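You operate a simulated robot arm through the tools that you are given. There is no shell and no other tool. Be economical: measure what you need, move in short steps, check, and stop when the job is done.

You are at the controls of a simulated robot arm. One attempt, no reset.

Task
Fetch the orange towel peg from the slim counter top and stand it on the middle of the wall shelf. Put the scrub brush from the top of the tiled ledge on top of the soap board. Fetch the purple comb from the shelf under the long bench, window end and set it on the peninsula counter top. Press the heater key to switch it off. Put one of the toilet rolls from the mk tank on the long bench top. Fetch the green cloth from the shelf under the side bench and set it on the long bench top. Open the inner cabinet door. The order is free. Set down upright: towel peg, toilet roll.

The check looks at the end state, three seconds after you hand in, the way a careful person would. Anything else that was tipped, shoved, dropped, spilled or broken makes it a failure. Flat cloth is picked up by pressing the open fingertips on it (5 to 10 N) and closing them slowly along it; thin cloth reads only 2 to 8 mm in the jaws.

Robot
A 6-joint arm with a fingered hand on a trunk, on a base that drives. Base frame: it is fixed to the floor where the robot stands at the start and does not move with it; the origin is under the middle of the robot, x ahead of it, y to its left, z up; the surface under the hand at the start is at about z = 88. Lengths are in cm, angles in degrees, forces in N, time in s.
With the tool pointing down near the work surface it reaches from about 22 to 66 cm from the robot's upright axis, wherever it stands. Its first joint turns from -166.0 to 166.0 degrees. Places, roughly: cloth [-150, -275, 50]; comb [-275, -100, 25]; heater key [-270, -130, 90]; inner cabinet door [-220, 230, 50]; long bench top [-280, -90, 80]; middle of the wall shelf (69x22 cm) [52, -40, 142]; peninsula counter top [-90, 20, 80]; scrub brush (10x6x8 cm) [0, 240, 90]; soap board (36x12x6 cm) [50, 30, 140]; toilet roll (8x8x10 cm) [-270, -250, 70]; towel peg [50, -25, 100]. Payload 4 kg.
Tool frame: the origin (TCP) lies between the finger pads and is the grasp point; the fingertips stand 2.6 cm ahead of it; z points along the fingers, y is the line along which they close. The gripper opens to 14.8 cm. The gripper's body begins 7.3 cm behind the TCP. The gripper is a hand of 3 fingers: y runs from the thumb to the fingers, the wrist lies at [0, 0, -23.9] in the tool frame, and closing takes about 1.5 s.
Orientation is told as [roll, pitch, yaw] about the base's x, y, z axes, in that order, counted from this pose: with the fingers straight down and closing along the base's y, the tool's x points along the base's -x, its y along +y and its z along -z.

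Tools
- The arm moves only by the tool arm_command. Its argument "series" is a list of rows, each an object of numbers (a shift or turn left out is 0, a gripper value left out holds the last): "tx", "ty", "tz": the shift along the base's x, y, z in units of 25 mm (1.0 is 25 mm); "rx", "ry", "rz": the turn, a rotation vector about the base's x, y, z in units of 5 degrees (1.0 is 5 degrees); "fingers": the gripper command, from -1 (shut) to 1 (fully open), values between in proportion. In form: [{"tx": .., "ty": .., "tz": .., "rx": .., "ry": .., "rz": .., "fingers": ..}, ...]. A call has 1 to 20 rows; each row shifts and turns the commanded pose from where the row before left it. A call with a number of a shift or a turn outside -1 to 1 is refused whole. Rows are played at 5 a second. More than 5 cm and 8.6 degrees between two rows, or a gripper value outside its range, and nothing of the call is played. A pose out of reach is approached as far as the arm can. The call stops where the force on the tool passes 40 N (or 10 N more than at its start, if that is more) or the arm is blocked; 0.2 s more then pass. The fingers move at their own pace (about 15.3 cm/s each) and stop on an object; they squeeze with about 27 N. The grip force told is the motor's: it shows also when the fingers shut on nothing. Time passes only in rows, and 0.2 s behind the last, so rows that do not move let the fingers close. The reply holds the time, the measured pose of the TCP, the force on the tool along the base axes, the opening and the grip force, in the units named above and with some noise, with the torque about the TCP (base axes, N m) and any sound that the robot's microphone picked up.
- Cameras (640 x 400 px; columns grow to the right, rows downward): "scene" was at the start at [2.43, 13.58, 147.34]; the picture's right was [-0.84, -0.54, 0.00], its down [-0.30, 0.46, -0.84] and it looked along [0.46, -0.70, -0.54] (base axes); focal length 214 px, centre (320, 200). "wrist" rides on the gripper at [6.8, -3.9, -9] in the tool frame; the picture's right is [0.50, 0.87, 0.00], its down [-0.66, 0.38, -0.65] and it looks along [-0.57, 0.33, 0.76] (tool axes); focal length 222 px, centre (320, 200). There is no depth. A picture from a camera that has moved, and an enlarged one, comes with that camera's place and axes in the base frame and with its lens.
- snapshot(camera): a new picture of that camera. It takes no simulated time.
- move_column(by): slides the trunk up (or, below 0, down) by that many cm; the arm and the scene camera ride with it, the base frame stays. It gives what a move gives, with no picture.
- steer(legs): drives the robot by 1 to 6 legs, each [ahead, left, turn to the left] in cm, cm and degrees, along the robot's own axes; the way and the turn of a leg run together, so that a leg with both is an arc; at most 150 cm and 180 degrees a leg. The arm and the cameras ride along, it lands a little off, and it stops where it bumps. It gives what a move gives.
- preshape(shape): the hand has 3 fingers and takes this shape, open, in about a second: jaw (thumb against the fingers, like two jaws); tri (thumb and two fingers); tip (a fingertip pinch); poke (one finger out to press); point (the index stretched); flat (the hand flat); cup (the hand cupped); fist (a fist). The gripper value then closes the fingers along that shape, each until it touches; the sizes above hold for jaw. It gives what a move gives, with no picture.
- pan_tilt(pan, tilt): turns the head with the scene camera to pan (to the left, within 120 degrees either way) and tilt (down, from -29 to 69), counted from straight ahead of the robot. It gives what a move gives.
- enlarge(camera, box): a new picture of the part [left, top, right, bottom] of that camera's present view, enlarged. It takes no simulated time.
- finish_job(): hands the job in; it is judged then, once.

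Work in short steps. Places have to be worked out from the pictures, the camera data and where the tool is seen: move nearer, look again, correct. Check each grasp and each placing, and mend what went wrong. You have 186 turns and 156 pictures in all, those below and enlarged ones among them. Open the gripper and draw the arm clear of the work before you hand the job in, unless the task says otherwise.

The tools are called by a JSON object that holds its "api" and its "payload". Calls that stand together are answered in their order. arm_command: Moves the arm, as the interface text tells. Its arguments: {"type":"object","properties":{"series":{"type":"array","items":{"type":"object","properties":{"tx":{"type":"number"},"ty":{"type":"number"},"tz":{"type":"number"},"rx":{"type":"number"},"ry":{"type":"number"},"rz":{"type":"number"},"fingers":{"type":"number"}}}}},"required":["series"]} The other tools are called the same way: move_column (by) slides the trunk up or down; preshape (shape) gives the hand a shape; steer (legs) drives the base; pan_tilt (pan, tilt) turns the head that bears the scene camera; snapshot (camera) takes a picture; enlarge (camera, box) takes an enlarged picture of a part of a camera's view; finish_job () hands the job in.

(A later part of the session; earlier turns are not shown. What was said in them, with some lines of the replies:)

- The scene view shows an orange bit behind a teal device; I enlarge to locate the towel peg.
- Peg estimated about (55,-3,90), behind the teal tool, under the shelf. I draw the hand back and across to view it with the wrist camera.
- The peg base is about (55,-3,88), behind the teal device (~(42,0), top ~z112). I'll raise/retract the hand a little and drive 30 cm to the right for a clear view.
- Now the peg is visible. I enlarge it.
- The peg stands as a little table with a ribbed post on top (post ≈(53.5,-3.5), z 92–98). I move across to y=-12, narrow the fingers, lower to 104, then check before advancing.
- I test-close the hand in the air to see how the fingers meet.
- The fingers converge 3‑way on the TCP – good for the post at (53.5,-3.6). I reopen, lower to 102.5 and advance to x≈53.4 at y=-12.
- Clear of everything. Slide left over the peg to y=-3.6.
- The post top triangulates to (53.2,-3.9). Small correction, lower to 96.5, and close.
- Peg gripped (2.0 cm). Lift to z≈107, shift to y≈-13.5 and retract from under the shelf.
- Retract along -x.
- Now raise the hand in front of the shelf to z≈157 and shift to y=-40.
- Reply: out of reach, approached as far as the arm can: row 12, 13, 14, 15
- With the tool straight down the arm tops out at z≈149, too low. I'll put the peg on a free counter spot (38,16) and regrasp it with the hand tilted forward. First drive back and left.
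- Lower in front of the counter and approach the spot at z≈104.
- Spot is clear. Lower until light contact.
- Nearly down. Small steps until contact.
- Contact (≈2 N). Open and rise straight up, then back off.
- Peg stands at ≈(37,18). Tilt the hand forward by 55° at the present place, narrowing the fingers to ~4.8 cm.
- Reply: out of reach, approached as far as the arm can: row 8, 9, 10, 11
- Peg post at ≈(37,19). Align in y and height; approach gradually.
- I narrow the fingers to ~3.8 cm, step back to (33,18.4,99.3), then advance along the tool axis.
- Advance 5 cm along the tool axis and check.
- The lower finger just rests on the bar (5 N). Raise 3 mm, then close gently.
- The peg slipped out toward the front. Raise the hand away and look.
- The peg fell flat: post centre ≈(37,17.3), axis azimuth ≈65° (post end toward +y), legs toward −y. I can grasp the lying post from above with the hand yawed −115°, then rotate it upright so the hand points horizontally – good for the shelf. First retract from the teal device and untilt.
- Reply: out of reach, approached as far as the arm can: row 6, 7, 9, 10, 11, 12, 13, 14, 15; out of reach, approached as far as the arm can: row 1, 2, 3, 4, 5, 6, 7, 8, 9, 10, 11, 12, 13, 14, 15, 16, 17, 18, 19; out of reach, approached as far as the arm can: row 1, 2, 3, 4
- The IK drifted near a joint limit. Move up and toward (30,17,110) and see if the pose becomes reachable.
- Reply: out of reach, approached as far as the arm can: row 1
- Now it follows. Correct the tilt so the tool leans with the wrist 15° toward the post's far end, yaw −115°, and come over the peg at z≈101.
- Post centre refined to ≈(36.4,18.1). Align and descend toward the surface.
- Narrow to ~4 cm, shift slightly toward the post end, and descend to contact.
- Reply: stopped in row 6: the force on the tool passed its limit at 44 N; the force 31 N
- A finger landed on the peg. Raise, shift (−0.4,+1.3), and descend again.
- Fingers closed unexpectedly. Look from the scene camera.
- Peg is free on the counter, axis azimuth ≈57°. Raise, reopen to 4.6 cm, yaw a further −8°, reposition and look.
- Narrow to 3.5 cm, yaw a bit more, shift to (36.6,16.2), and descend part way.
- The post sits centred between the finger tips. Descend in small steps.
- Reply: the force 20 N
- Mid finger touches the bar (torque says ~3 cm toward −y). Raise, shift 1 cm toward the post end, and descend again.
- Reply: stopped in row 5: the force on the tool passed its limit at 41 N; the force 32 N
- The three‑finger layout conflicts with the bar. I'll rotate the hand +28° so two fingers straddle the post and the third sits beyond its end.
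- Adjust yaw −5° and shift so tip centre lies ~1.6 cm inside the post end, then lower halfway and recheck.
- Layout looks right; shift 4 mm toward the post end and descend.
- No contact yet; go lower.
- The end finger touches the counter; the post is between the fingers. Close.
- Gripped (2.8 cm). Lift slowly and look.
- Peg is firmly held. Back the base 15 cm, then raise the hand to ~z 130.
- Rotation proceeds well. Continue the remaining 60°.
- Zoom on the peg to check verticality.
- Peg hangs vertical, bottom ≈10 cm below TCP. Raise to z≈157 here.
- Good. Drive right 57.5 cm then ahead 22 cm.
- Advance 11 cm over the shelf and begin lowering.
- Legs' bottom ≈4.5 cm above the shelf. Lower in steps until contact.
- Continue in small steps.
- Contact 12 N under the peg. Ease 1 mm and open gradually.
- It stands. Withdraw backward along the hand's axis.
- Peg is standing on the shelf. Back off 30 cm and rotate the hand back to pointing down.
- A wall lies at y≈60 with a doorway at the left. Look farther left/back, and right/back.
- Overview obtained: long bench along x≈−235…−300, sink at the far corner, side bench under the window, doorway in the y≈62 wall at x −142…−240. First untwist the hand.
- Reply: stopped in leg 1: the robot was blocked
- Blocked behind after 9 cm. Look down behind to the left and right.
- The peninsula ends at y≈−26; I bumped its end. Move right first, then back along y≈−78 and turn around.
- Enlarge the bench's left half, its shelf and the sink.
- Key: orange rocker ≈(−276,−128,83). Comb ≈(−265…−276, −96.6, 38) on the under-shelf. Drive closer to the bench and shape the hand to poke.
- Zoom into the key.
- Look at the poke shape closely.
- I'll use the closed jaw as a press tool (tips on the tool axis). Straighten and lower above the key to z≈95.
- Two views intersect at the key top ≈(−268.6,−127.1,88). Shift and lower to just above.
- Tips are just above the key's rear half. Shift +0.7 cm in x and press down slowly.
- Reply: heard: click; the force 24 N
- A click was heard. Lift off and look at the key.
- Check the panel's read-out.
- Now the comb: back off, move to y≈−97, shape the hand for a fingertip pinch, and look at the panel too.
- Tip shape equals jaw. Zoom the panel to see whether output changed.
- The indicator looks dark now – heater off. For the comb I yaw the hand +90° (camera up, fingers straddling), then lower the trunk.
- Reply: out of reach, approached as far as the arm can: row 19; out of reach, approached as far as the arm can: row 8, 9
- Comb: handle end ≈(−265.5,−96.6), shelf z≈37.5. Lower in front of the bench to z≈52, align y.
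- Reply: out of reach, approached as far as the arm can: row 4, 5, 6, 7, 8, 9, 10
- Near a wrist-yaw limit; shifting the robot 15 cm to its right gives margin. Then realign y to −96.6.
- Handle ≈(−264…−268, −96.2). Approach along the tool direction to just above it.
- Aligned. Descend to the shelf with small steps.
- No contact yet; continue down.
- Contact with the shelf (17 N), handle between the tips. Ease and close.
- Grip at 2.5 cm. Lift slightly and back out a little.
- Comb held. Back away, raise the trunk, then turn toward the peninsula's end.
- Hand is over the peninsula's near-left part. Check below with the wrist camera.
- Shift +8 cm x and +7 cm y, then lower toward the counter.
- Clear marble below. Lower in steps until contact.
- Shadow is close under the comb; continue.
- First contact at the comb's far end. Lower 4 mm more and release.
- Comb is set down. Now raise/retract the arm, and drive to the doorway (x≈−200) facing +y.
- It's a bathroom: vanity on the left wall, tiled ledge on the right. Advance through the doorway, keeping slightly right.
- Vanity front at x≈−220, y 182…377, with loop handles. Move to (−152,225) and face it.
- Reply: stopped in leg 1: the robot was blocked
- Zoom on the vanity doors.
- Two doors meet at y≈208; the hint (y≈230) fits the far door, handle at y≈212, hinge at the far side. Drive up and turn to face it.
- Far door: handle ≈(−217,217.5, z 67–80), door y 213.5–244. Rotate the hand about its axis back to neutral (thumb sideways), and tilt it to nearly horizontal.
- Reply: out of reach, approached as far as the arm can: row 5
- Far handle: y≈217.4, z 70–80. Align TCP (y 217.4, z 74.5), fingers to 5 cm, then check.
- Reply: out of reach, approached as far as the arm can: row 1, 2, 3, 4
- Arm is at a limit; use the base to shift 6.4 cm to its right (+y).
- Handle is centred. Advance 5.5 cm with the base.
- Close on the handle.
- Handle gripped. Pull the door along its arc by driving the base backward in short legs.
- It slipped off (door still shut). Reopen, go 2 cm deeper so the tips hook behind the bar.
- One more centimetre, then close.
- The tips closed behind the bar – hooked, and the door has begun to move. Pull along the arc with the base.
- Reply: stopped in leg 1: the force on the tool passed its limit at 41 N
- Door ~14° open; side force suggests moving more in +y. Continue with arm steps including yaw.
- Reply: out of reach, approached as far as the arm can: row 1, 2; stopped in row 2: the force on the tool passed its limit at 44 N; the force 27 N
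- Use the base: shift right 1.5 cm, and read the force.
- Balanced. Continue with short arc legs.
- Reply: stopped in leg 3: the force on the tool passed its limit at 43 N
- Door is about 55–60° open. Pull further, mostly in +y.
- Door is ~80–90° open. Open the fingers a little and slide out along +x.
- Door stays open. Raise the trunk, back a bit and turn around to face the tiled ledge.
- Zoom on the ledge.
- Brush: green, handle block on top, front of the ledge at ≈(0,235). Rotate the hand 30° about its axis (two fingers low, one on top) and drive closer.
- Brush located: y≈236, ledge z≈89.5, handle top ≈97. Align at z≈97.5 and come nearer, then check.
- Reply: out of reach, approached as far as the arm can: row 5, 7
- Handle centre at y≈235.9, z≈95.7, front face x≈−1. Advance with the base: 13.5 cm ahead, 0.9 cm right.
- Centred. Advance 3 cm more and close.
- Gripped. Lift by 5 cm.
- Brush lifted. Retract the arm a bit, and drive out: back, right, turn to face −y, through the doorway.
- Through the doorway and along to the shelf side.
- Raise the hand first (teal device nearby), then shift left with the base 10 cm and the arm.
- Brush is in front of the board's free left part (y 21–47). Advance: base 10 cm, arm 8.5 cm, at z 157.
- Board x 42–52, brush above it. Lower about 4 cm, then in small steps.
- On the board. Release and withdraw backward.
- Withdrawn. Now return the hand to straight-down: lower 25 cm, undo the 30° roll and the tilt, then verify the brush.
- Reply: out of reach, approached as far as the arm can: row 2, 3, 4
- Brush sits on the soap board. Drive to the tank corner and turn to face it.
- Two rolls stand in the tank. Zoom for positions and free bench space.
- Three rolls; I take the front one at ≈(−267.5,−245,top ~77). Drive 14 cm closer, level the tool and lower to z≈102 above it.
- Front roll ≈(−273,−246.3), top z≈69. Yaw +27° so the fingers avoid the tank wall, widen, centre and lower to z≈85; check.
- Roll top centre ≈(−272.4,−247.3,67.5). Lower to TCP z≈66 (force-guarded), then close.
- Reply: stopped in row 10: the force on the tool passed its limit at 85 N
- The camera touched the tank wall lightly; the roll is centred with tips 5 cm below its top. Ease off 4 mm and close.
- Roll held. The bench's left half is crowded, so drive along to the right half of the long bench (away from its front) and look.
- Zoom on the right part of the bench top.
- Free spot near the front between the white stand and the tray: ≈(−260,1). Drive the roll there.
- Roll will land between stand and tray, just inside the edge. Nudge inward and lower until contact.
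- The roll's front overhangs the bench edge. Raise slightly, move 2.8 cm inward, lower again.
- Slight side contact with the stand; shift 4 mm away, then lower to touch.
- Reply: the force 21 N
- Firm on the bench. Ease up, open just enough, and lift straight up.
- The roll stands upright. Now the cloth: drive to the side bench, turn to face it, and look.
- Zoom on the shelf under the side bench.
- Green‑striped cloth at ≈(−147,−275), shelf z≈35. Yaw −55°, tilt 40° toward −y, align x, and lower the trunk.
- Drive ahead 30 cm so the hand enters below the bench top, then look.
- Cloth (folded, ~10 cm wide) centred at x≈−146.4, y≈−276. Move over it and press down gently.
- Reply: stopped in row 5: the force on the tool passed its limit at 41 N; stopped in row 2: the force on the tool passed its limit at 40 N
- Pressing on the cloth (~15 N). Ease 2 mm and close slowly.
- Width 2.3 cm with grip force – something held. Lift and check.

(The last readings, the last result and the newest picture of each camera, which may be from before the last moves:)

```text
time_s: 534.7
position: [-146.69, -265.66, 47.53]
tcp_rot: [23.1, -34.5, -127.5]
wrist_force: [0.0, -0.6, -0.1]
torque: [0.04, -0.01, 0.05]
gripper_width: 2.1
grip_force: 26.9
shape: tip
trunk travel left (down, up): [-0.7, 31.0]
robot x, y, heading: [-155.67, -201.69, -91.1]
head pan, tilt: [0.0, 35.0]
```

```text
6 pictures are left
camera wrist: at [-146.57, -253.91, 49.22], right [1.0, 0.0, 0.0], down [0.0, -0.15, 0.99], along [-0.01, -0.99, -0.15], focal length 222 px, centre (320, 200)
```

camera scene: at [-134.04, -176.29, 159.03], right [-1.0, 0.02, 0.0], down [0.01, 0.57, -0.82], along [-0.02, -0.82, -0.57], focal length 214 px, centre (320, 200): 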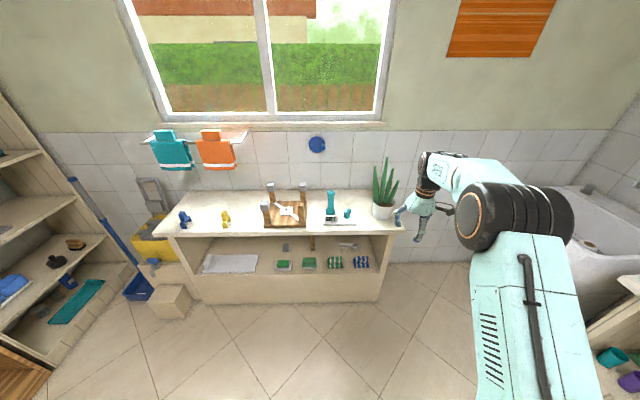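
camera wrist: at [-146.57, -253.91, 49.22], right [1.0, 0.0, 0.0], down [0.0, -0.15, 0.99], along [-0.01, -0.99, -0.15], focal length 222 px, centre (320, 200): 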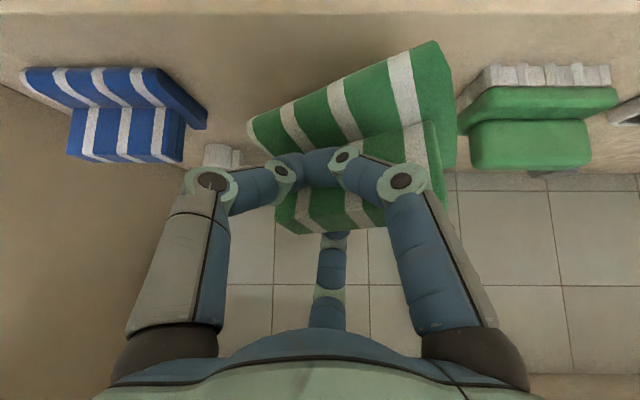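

Cloth held. Back out, raise, turn to the long bench, and go to its right part.

{"api": "steer", "payload": {"legs": [[-55, 0, 0]]}}

{"api": "move_column", "payload": {"by": 31}}

{"api": "arm_command", "payload": {"series": [{"tz": 1, "fingers": -1}, {"tz": 1, "fingers": -1}, {"tz": 1, "fingers": -1}, {"tz": 1, "fingers": -1}, {"tz": 1, "fingers": -1}, {"tz": 1, "fingers": -1}, {"tz": 1, "fingers": -1}, {"tz": 1, "fingers": -1}, {"tz": 1, "fingers": -1}, {"tz": 1, "fingers": -1}, {"tz": 1, "fingers": -1}]}}

{"api": "steer", "payload": {"legs": [[0, 0, -89], [0, -138, 0], [20, 0, 0]]}}

{"api": "pan_tilt", "payload": {"pan": -10, "tilt": 42}}

{"api": "snapshot", "payload": {"camera": "scene"}}

```text
time_s: 537.9
position: [-145.42, -210.36, 47.42]
tcp_rot: [23.1, -34.7, -127.2]
wrist_force: [0.0, 0.6, 0.0]
torque: [0.01, -0.03, 0.03]
gripper_width: 2.14
grip_force: 26.5
shape: tip
trunk travel left (down, up): [-0.7, 31.0]
robot x, y, heading: [-154.57, -146.39, -90.7]
head pan, tilt: [0.0, 35.0]
```

```text
time_s: 540.9
position: [-145.38, -210.23, 78.37]
tcp_rot: [23.1, -34.7, -127.2]
wrist_force: [-0.3, -0.3, -0.5]
torque: [0.0, 0.02, 0.0]
gripper_width: 2.1
grip_force: 26.7
shape: tip
trunk travel left (down, up): [-31.7, 0.0]
robot x, y, heading: [-154.79, -146.72, -90.6]
head pan, tilt: [0.0, 35.0]
```

```text
time_s: 543.3
position: [-145.58, -210.35, 106.02]
tcp_rot: [23.2, -34.6, -127.1]
wrist_force: [0.5, 0.2, -0.4]
torque: [0.02, 0.01, -0.01]
gripper_width: 2.12
grip_force: 27.5
shape: tip
trunk travel left (down, up): [-31.7, 0.0]
robot x, y, heading: [-154.6, -146.6, -91.0]
head pan, tilt: [0.0, 35.0]
```

```text
time_s: 560.4
position: [-242.31, -23.55, 105.97]
tcp_rot: [23.1, -34.6, 146.0]
wrist_force: [0.0, -0.6, -0.5]
torque: [0.01, 0.0, 0.01]
gripper_width: 2.11
grip_force: 27.1
shape: tip
trunk travel left (down, up): [-31.7, 0.0]
robot x, y, heading: [-179.06, -11.09, -177.5]
head pan, tilt: [0.0, 35.0]
```

```text
time_s: 561.1
position: [-242.41, -23.54, 106.02]
tcp_rot: [23.1, -34.6, 145.9]
wrist_force: [-0.2, -0.1, 0.1]
torque: [0.01, 0.02, -0.02]
gripper_width: 2.11
grip_force: 27.0
shape: tip
trunk travel left (down, up): [-31.7, 0.0]
robot x, y, heading: [-178.59, -10.94, -177.6]
head pan, tilt: [-10.0, 42.0]
```

```text
5 pictures are left
camera scene: at [-183.18, -30.82, 157.98], right [0.13, 0.99, 0.0], down [0.66, -0.09, -0.74], along [-0.74, 0.1, -0.67], focal length 214 px, centre (320, 200)
```

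scene: 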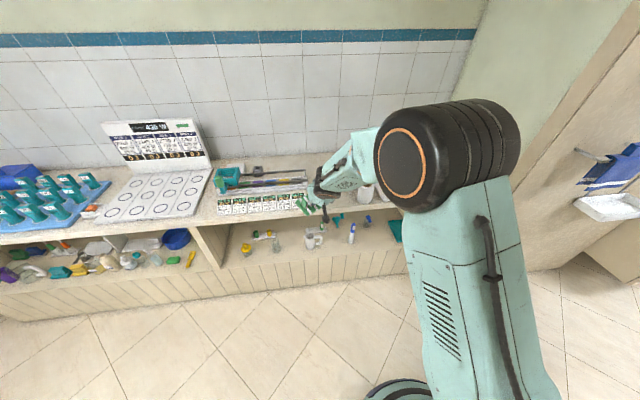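

Shift right 12 cm and ahead 14 cm, then zoom.

{"api": "steer", "payload": {"legs": [[0, -12, -2], [14, 0, 0]]}}

{"api": "enlarge", "payload": {"camera": "scene", "box": [240, 120, 460, 260]}}

```text
time_s: 563.8
position: [-257.18, -9.51, 105.97]
tcp_rot: [23.1, -34.6, 143.9]
wrist_force: [0.3, 0.6, -0.7]
torque: [0.03, -0.04, 0.0]
gripper_width: 2.1
grip_force: 27.2
shape: tip
trunk travel left (down, up): [-31.7, 0.0]
robot x, y, heading: [-193.31, 0.96, -179.8]
head pan, tilt: [-10.0, 42.0]
```

```text
2.86 times, centred on (350, 190) of scene
camera zoom: at [-198.26, -18.72, 157.96], right [0.17, 0.99, 0.0], down [0.66, -0.11, -0.74], along [-0.73, 0.12, -0.67], focal length 613 px, centre (234, 229)
```

zoom: 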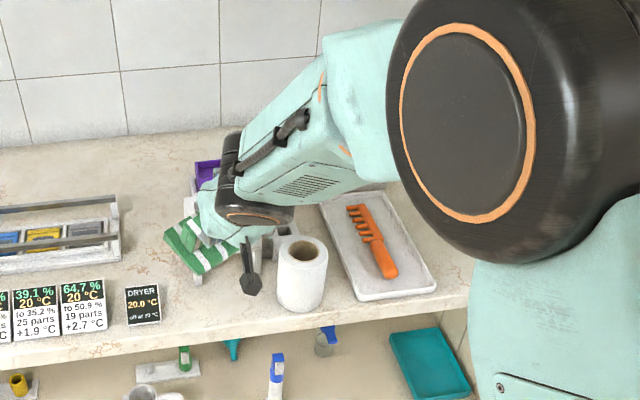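

Gap between sign and roll is fine. Nudge to centre and lower.

{"api": "arm_command", "payload": {"series": [{"tx": -1, "ty": 0.4, "fingers": -1}, {"tz": -1, "fingers": -1}, {"tz": -1, "fingers": -1}, {"tz": -1, "fingers": -1}, {"tz": -1, "fingers": -1}, {"tz": -1, "fingers": -1}, {"tz": -0.4, "fingers": -1}, {"fingers": -1}, {"tz": -0.2, "fingers": -1}, {"fingers": -1}]}}

{"api": "enlarge", "payload": {"camera": "scene", "box": [240, 120, 460, 260]}}

```text
time_s: 566.0
position: [-259.73, -8.48, 92.06]
tcp_rot: [23.1, -34.5, 143.9]
wrist_force: [-0.6, -0.4, 3.1]
torque: [-0.19, 0.01, -0.09]
gripper_width: 2.15
grip_force: 26.6
shape: tip
trunk travel left (down, up): [-31.7, 0.0]
robot x, y, heading: [-193.26, 0.92, -180.0]
head pan, tilt: [-10.0, 42.0]
```

```text
2.86 times, centred on (350, 190) of scene
camera zoom: at [-198.18, -18.7, 157.98], right [0.17, 0.99, 0.0], down [0.66, -0.11, -0.74], along [-0.73, 0.12, -0.67], focal length 613 px, centre (234, 229)
```

zoom: 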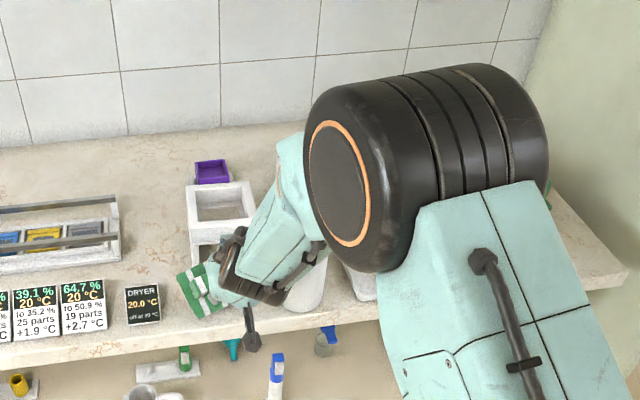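

Cloth touches the bench. Lower 4 mm more, release, and withdraw.

{"api": "arm_command", "payload": {"series": [{"tz": -0.15, "fingers": -1}, {"fingers": -1}, {"fingers": -0.8}, {"fingers": -0.6}, {"fingers": -0.4}, {"fingers": -0.4}, {"tx": 0.5, "tz": 0.6, "fingers": -0.4}, {"tx": 0.6, "tz": 0.8, "fingers": -0.4}, {"tx": 0.6, "tz": 0.8, "fingers": -0.4}, {"tx": 0.6, "tz": 0.8, "fingers": -0.4}, {"tx": 1, "tz": 1}, {"tx": 1, "tz": 1}, {"tx": 1, "tz": 0.5}, {"tx": 1}]}}

{"api": "steer", "payload": {"legs": [[-30, 0, 0]]}}

{"api": "enlarge", "payload": {"camera": "scene", "box": [240, 120, 460, 260]}}

```text
time_s: 569.0
position: [-243.72, -8.23, 105.5]
tcp_rot: [23.0, -34.6, 143.9]
wrist_force: [0.4, -1.0, 0.0]
torque: [0.02, -0.03, -0.03]
gripper_width: 4.45
grip_force: 0.2
shape: tip
trunk travel left (down, up): [-31.7, 0.0]
robot x, y, heading: [-193.29, 0.59, -179.7]
head pan, tilt: [-10.0, 42.0]
```

```text
time_s: 571.0
position: [-213.55, -8.1, 105.52]
tcp_rot: [23.2, -34.6, 143.9]
wrist_force: [0.0, -0.1, 0.0]
torque: [0.02, -0.01, 0.03]
gripper_width: 4.45
grip_force: 0.2
shape: tip
trunk travel left (down, up): [-31.7, 0.0]
robot x, y, heading: [-163.48, 1.03, -180.0]
head pan, tilt: [-10.0, 42.0]
```

```text
2.86 times, centred on (350, 190) of scene
camera zoom: at [-168.0, -18.54, 157.99], right [0.17, 0.99, 0.0], down [0.66, -0.11, -0.74], along [-0.73, 0.12, -0.67], focal length 613 px, centre (234, 229)
```

zoom: 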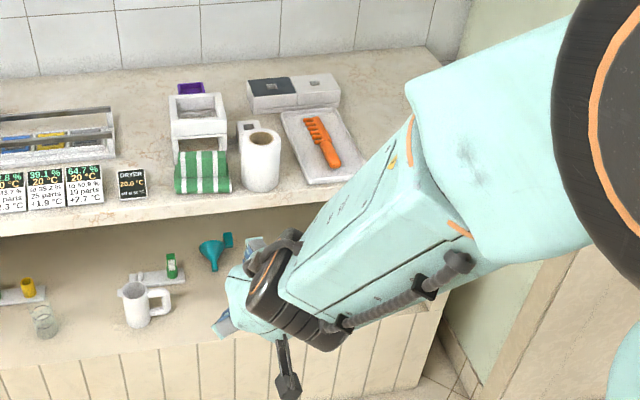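

Cloth and roll rest on the bench top, all seven items are done, and the arm is clear. Handing in.

{"api": "finish_job", "payload": {}}

```text
The job is handed in.
```

I did all seven tasks and handed the job in; the result has not come back yet.

- **Towel peg:** it slipped and fell flat on the counter during a regrasp. I picked it up again and stood it upright on the wall shelf at about the middle, where a later picture shows it standing.
- **Scrub brush:** it sits on the soap board, confirmed in a picture.
- **Comb:** it lies on the peninsula counter top, confirmed in a picture.
- **Heater key:** I pressed it once, heard a click, and the panel's green light looked darker afterwards. The display still read 430 W, so I could not be fully sure it is off.
- **Toilet roll:** it stands upright near the front of the long bench top.
- **Green cloth:** it lies on the long bench top next to the roll.
- **Inner cabinet door:** I opened the vanity door that matched the given position to roughly 75 degrees. There were two doors side by side, so I was going by the position you gave.

The base bumped the end of the peninsula and something in the bathroom. The wrist camera also hit the tank wall, and a finger brushed the white stand on the bench. I saw nothing displaced, but I did not check what the base hit in the bathroom.
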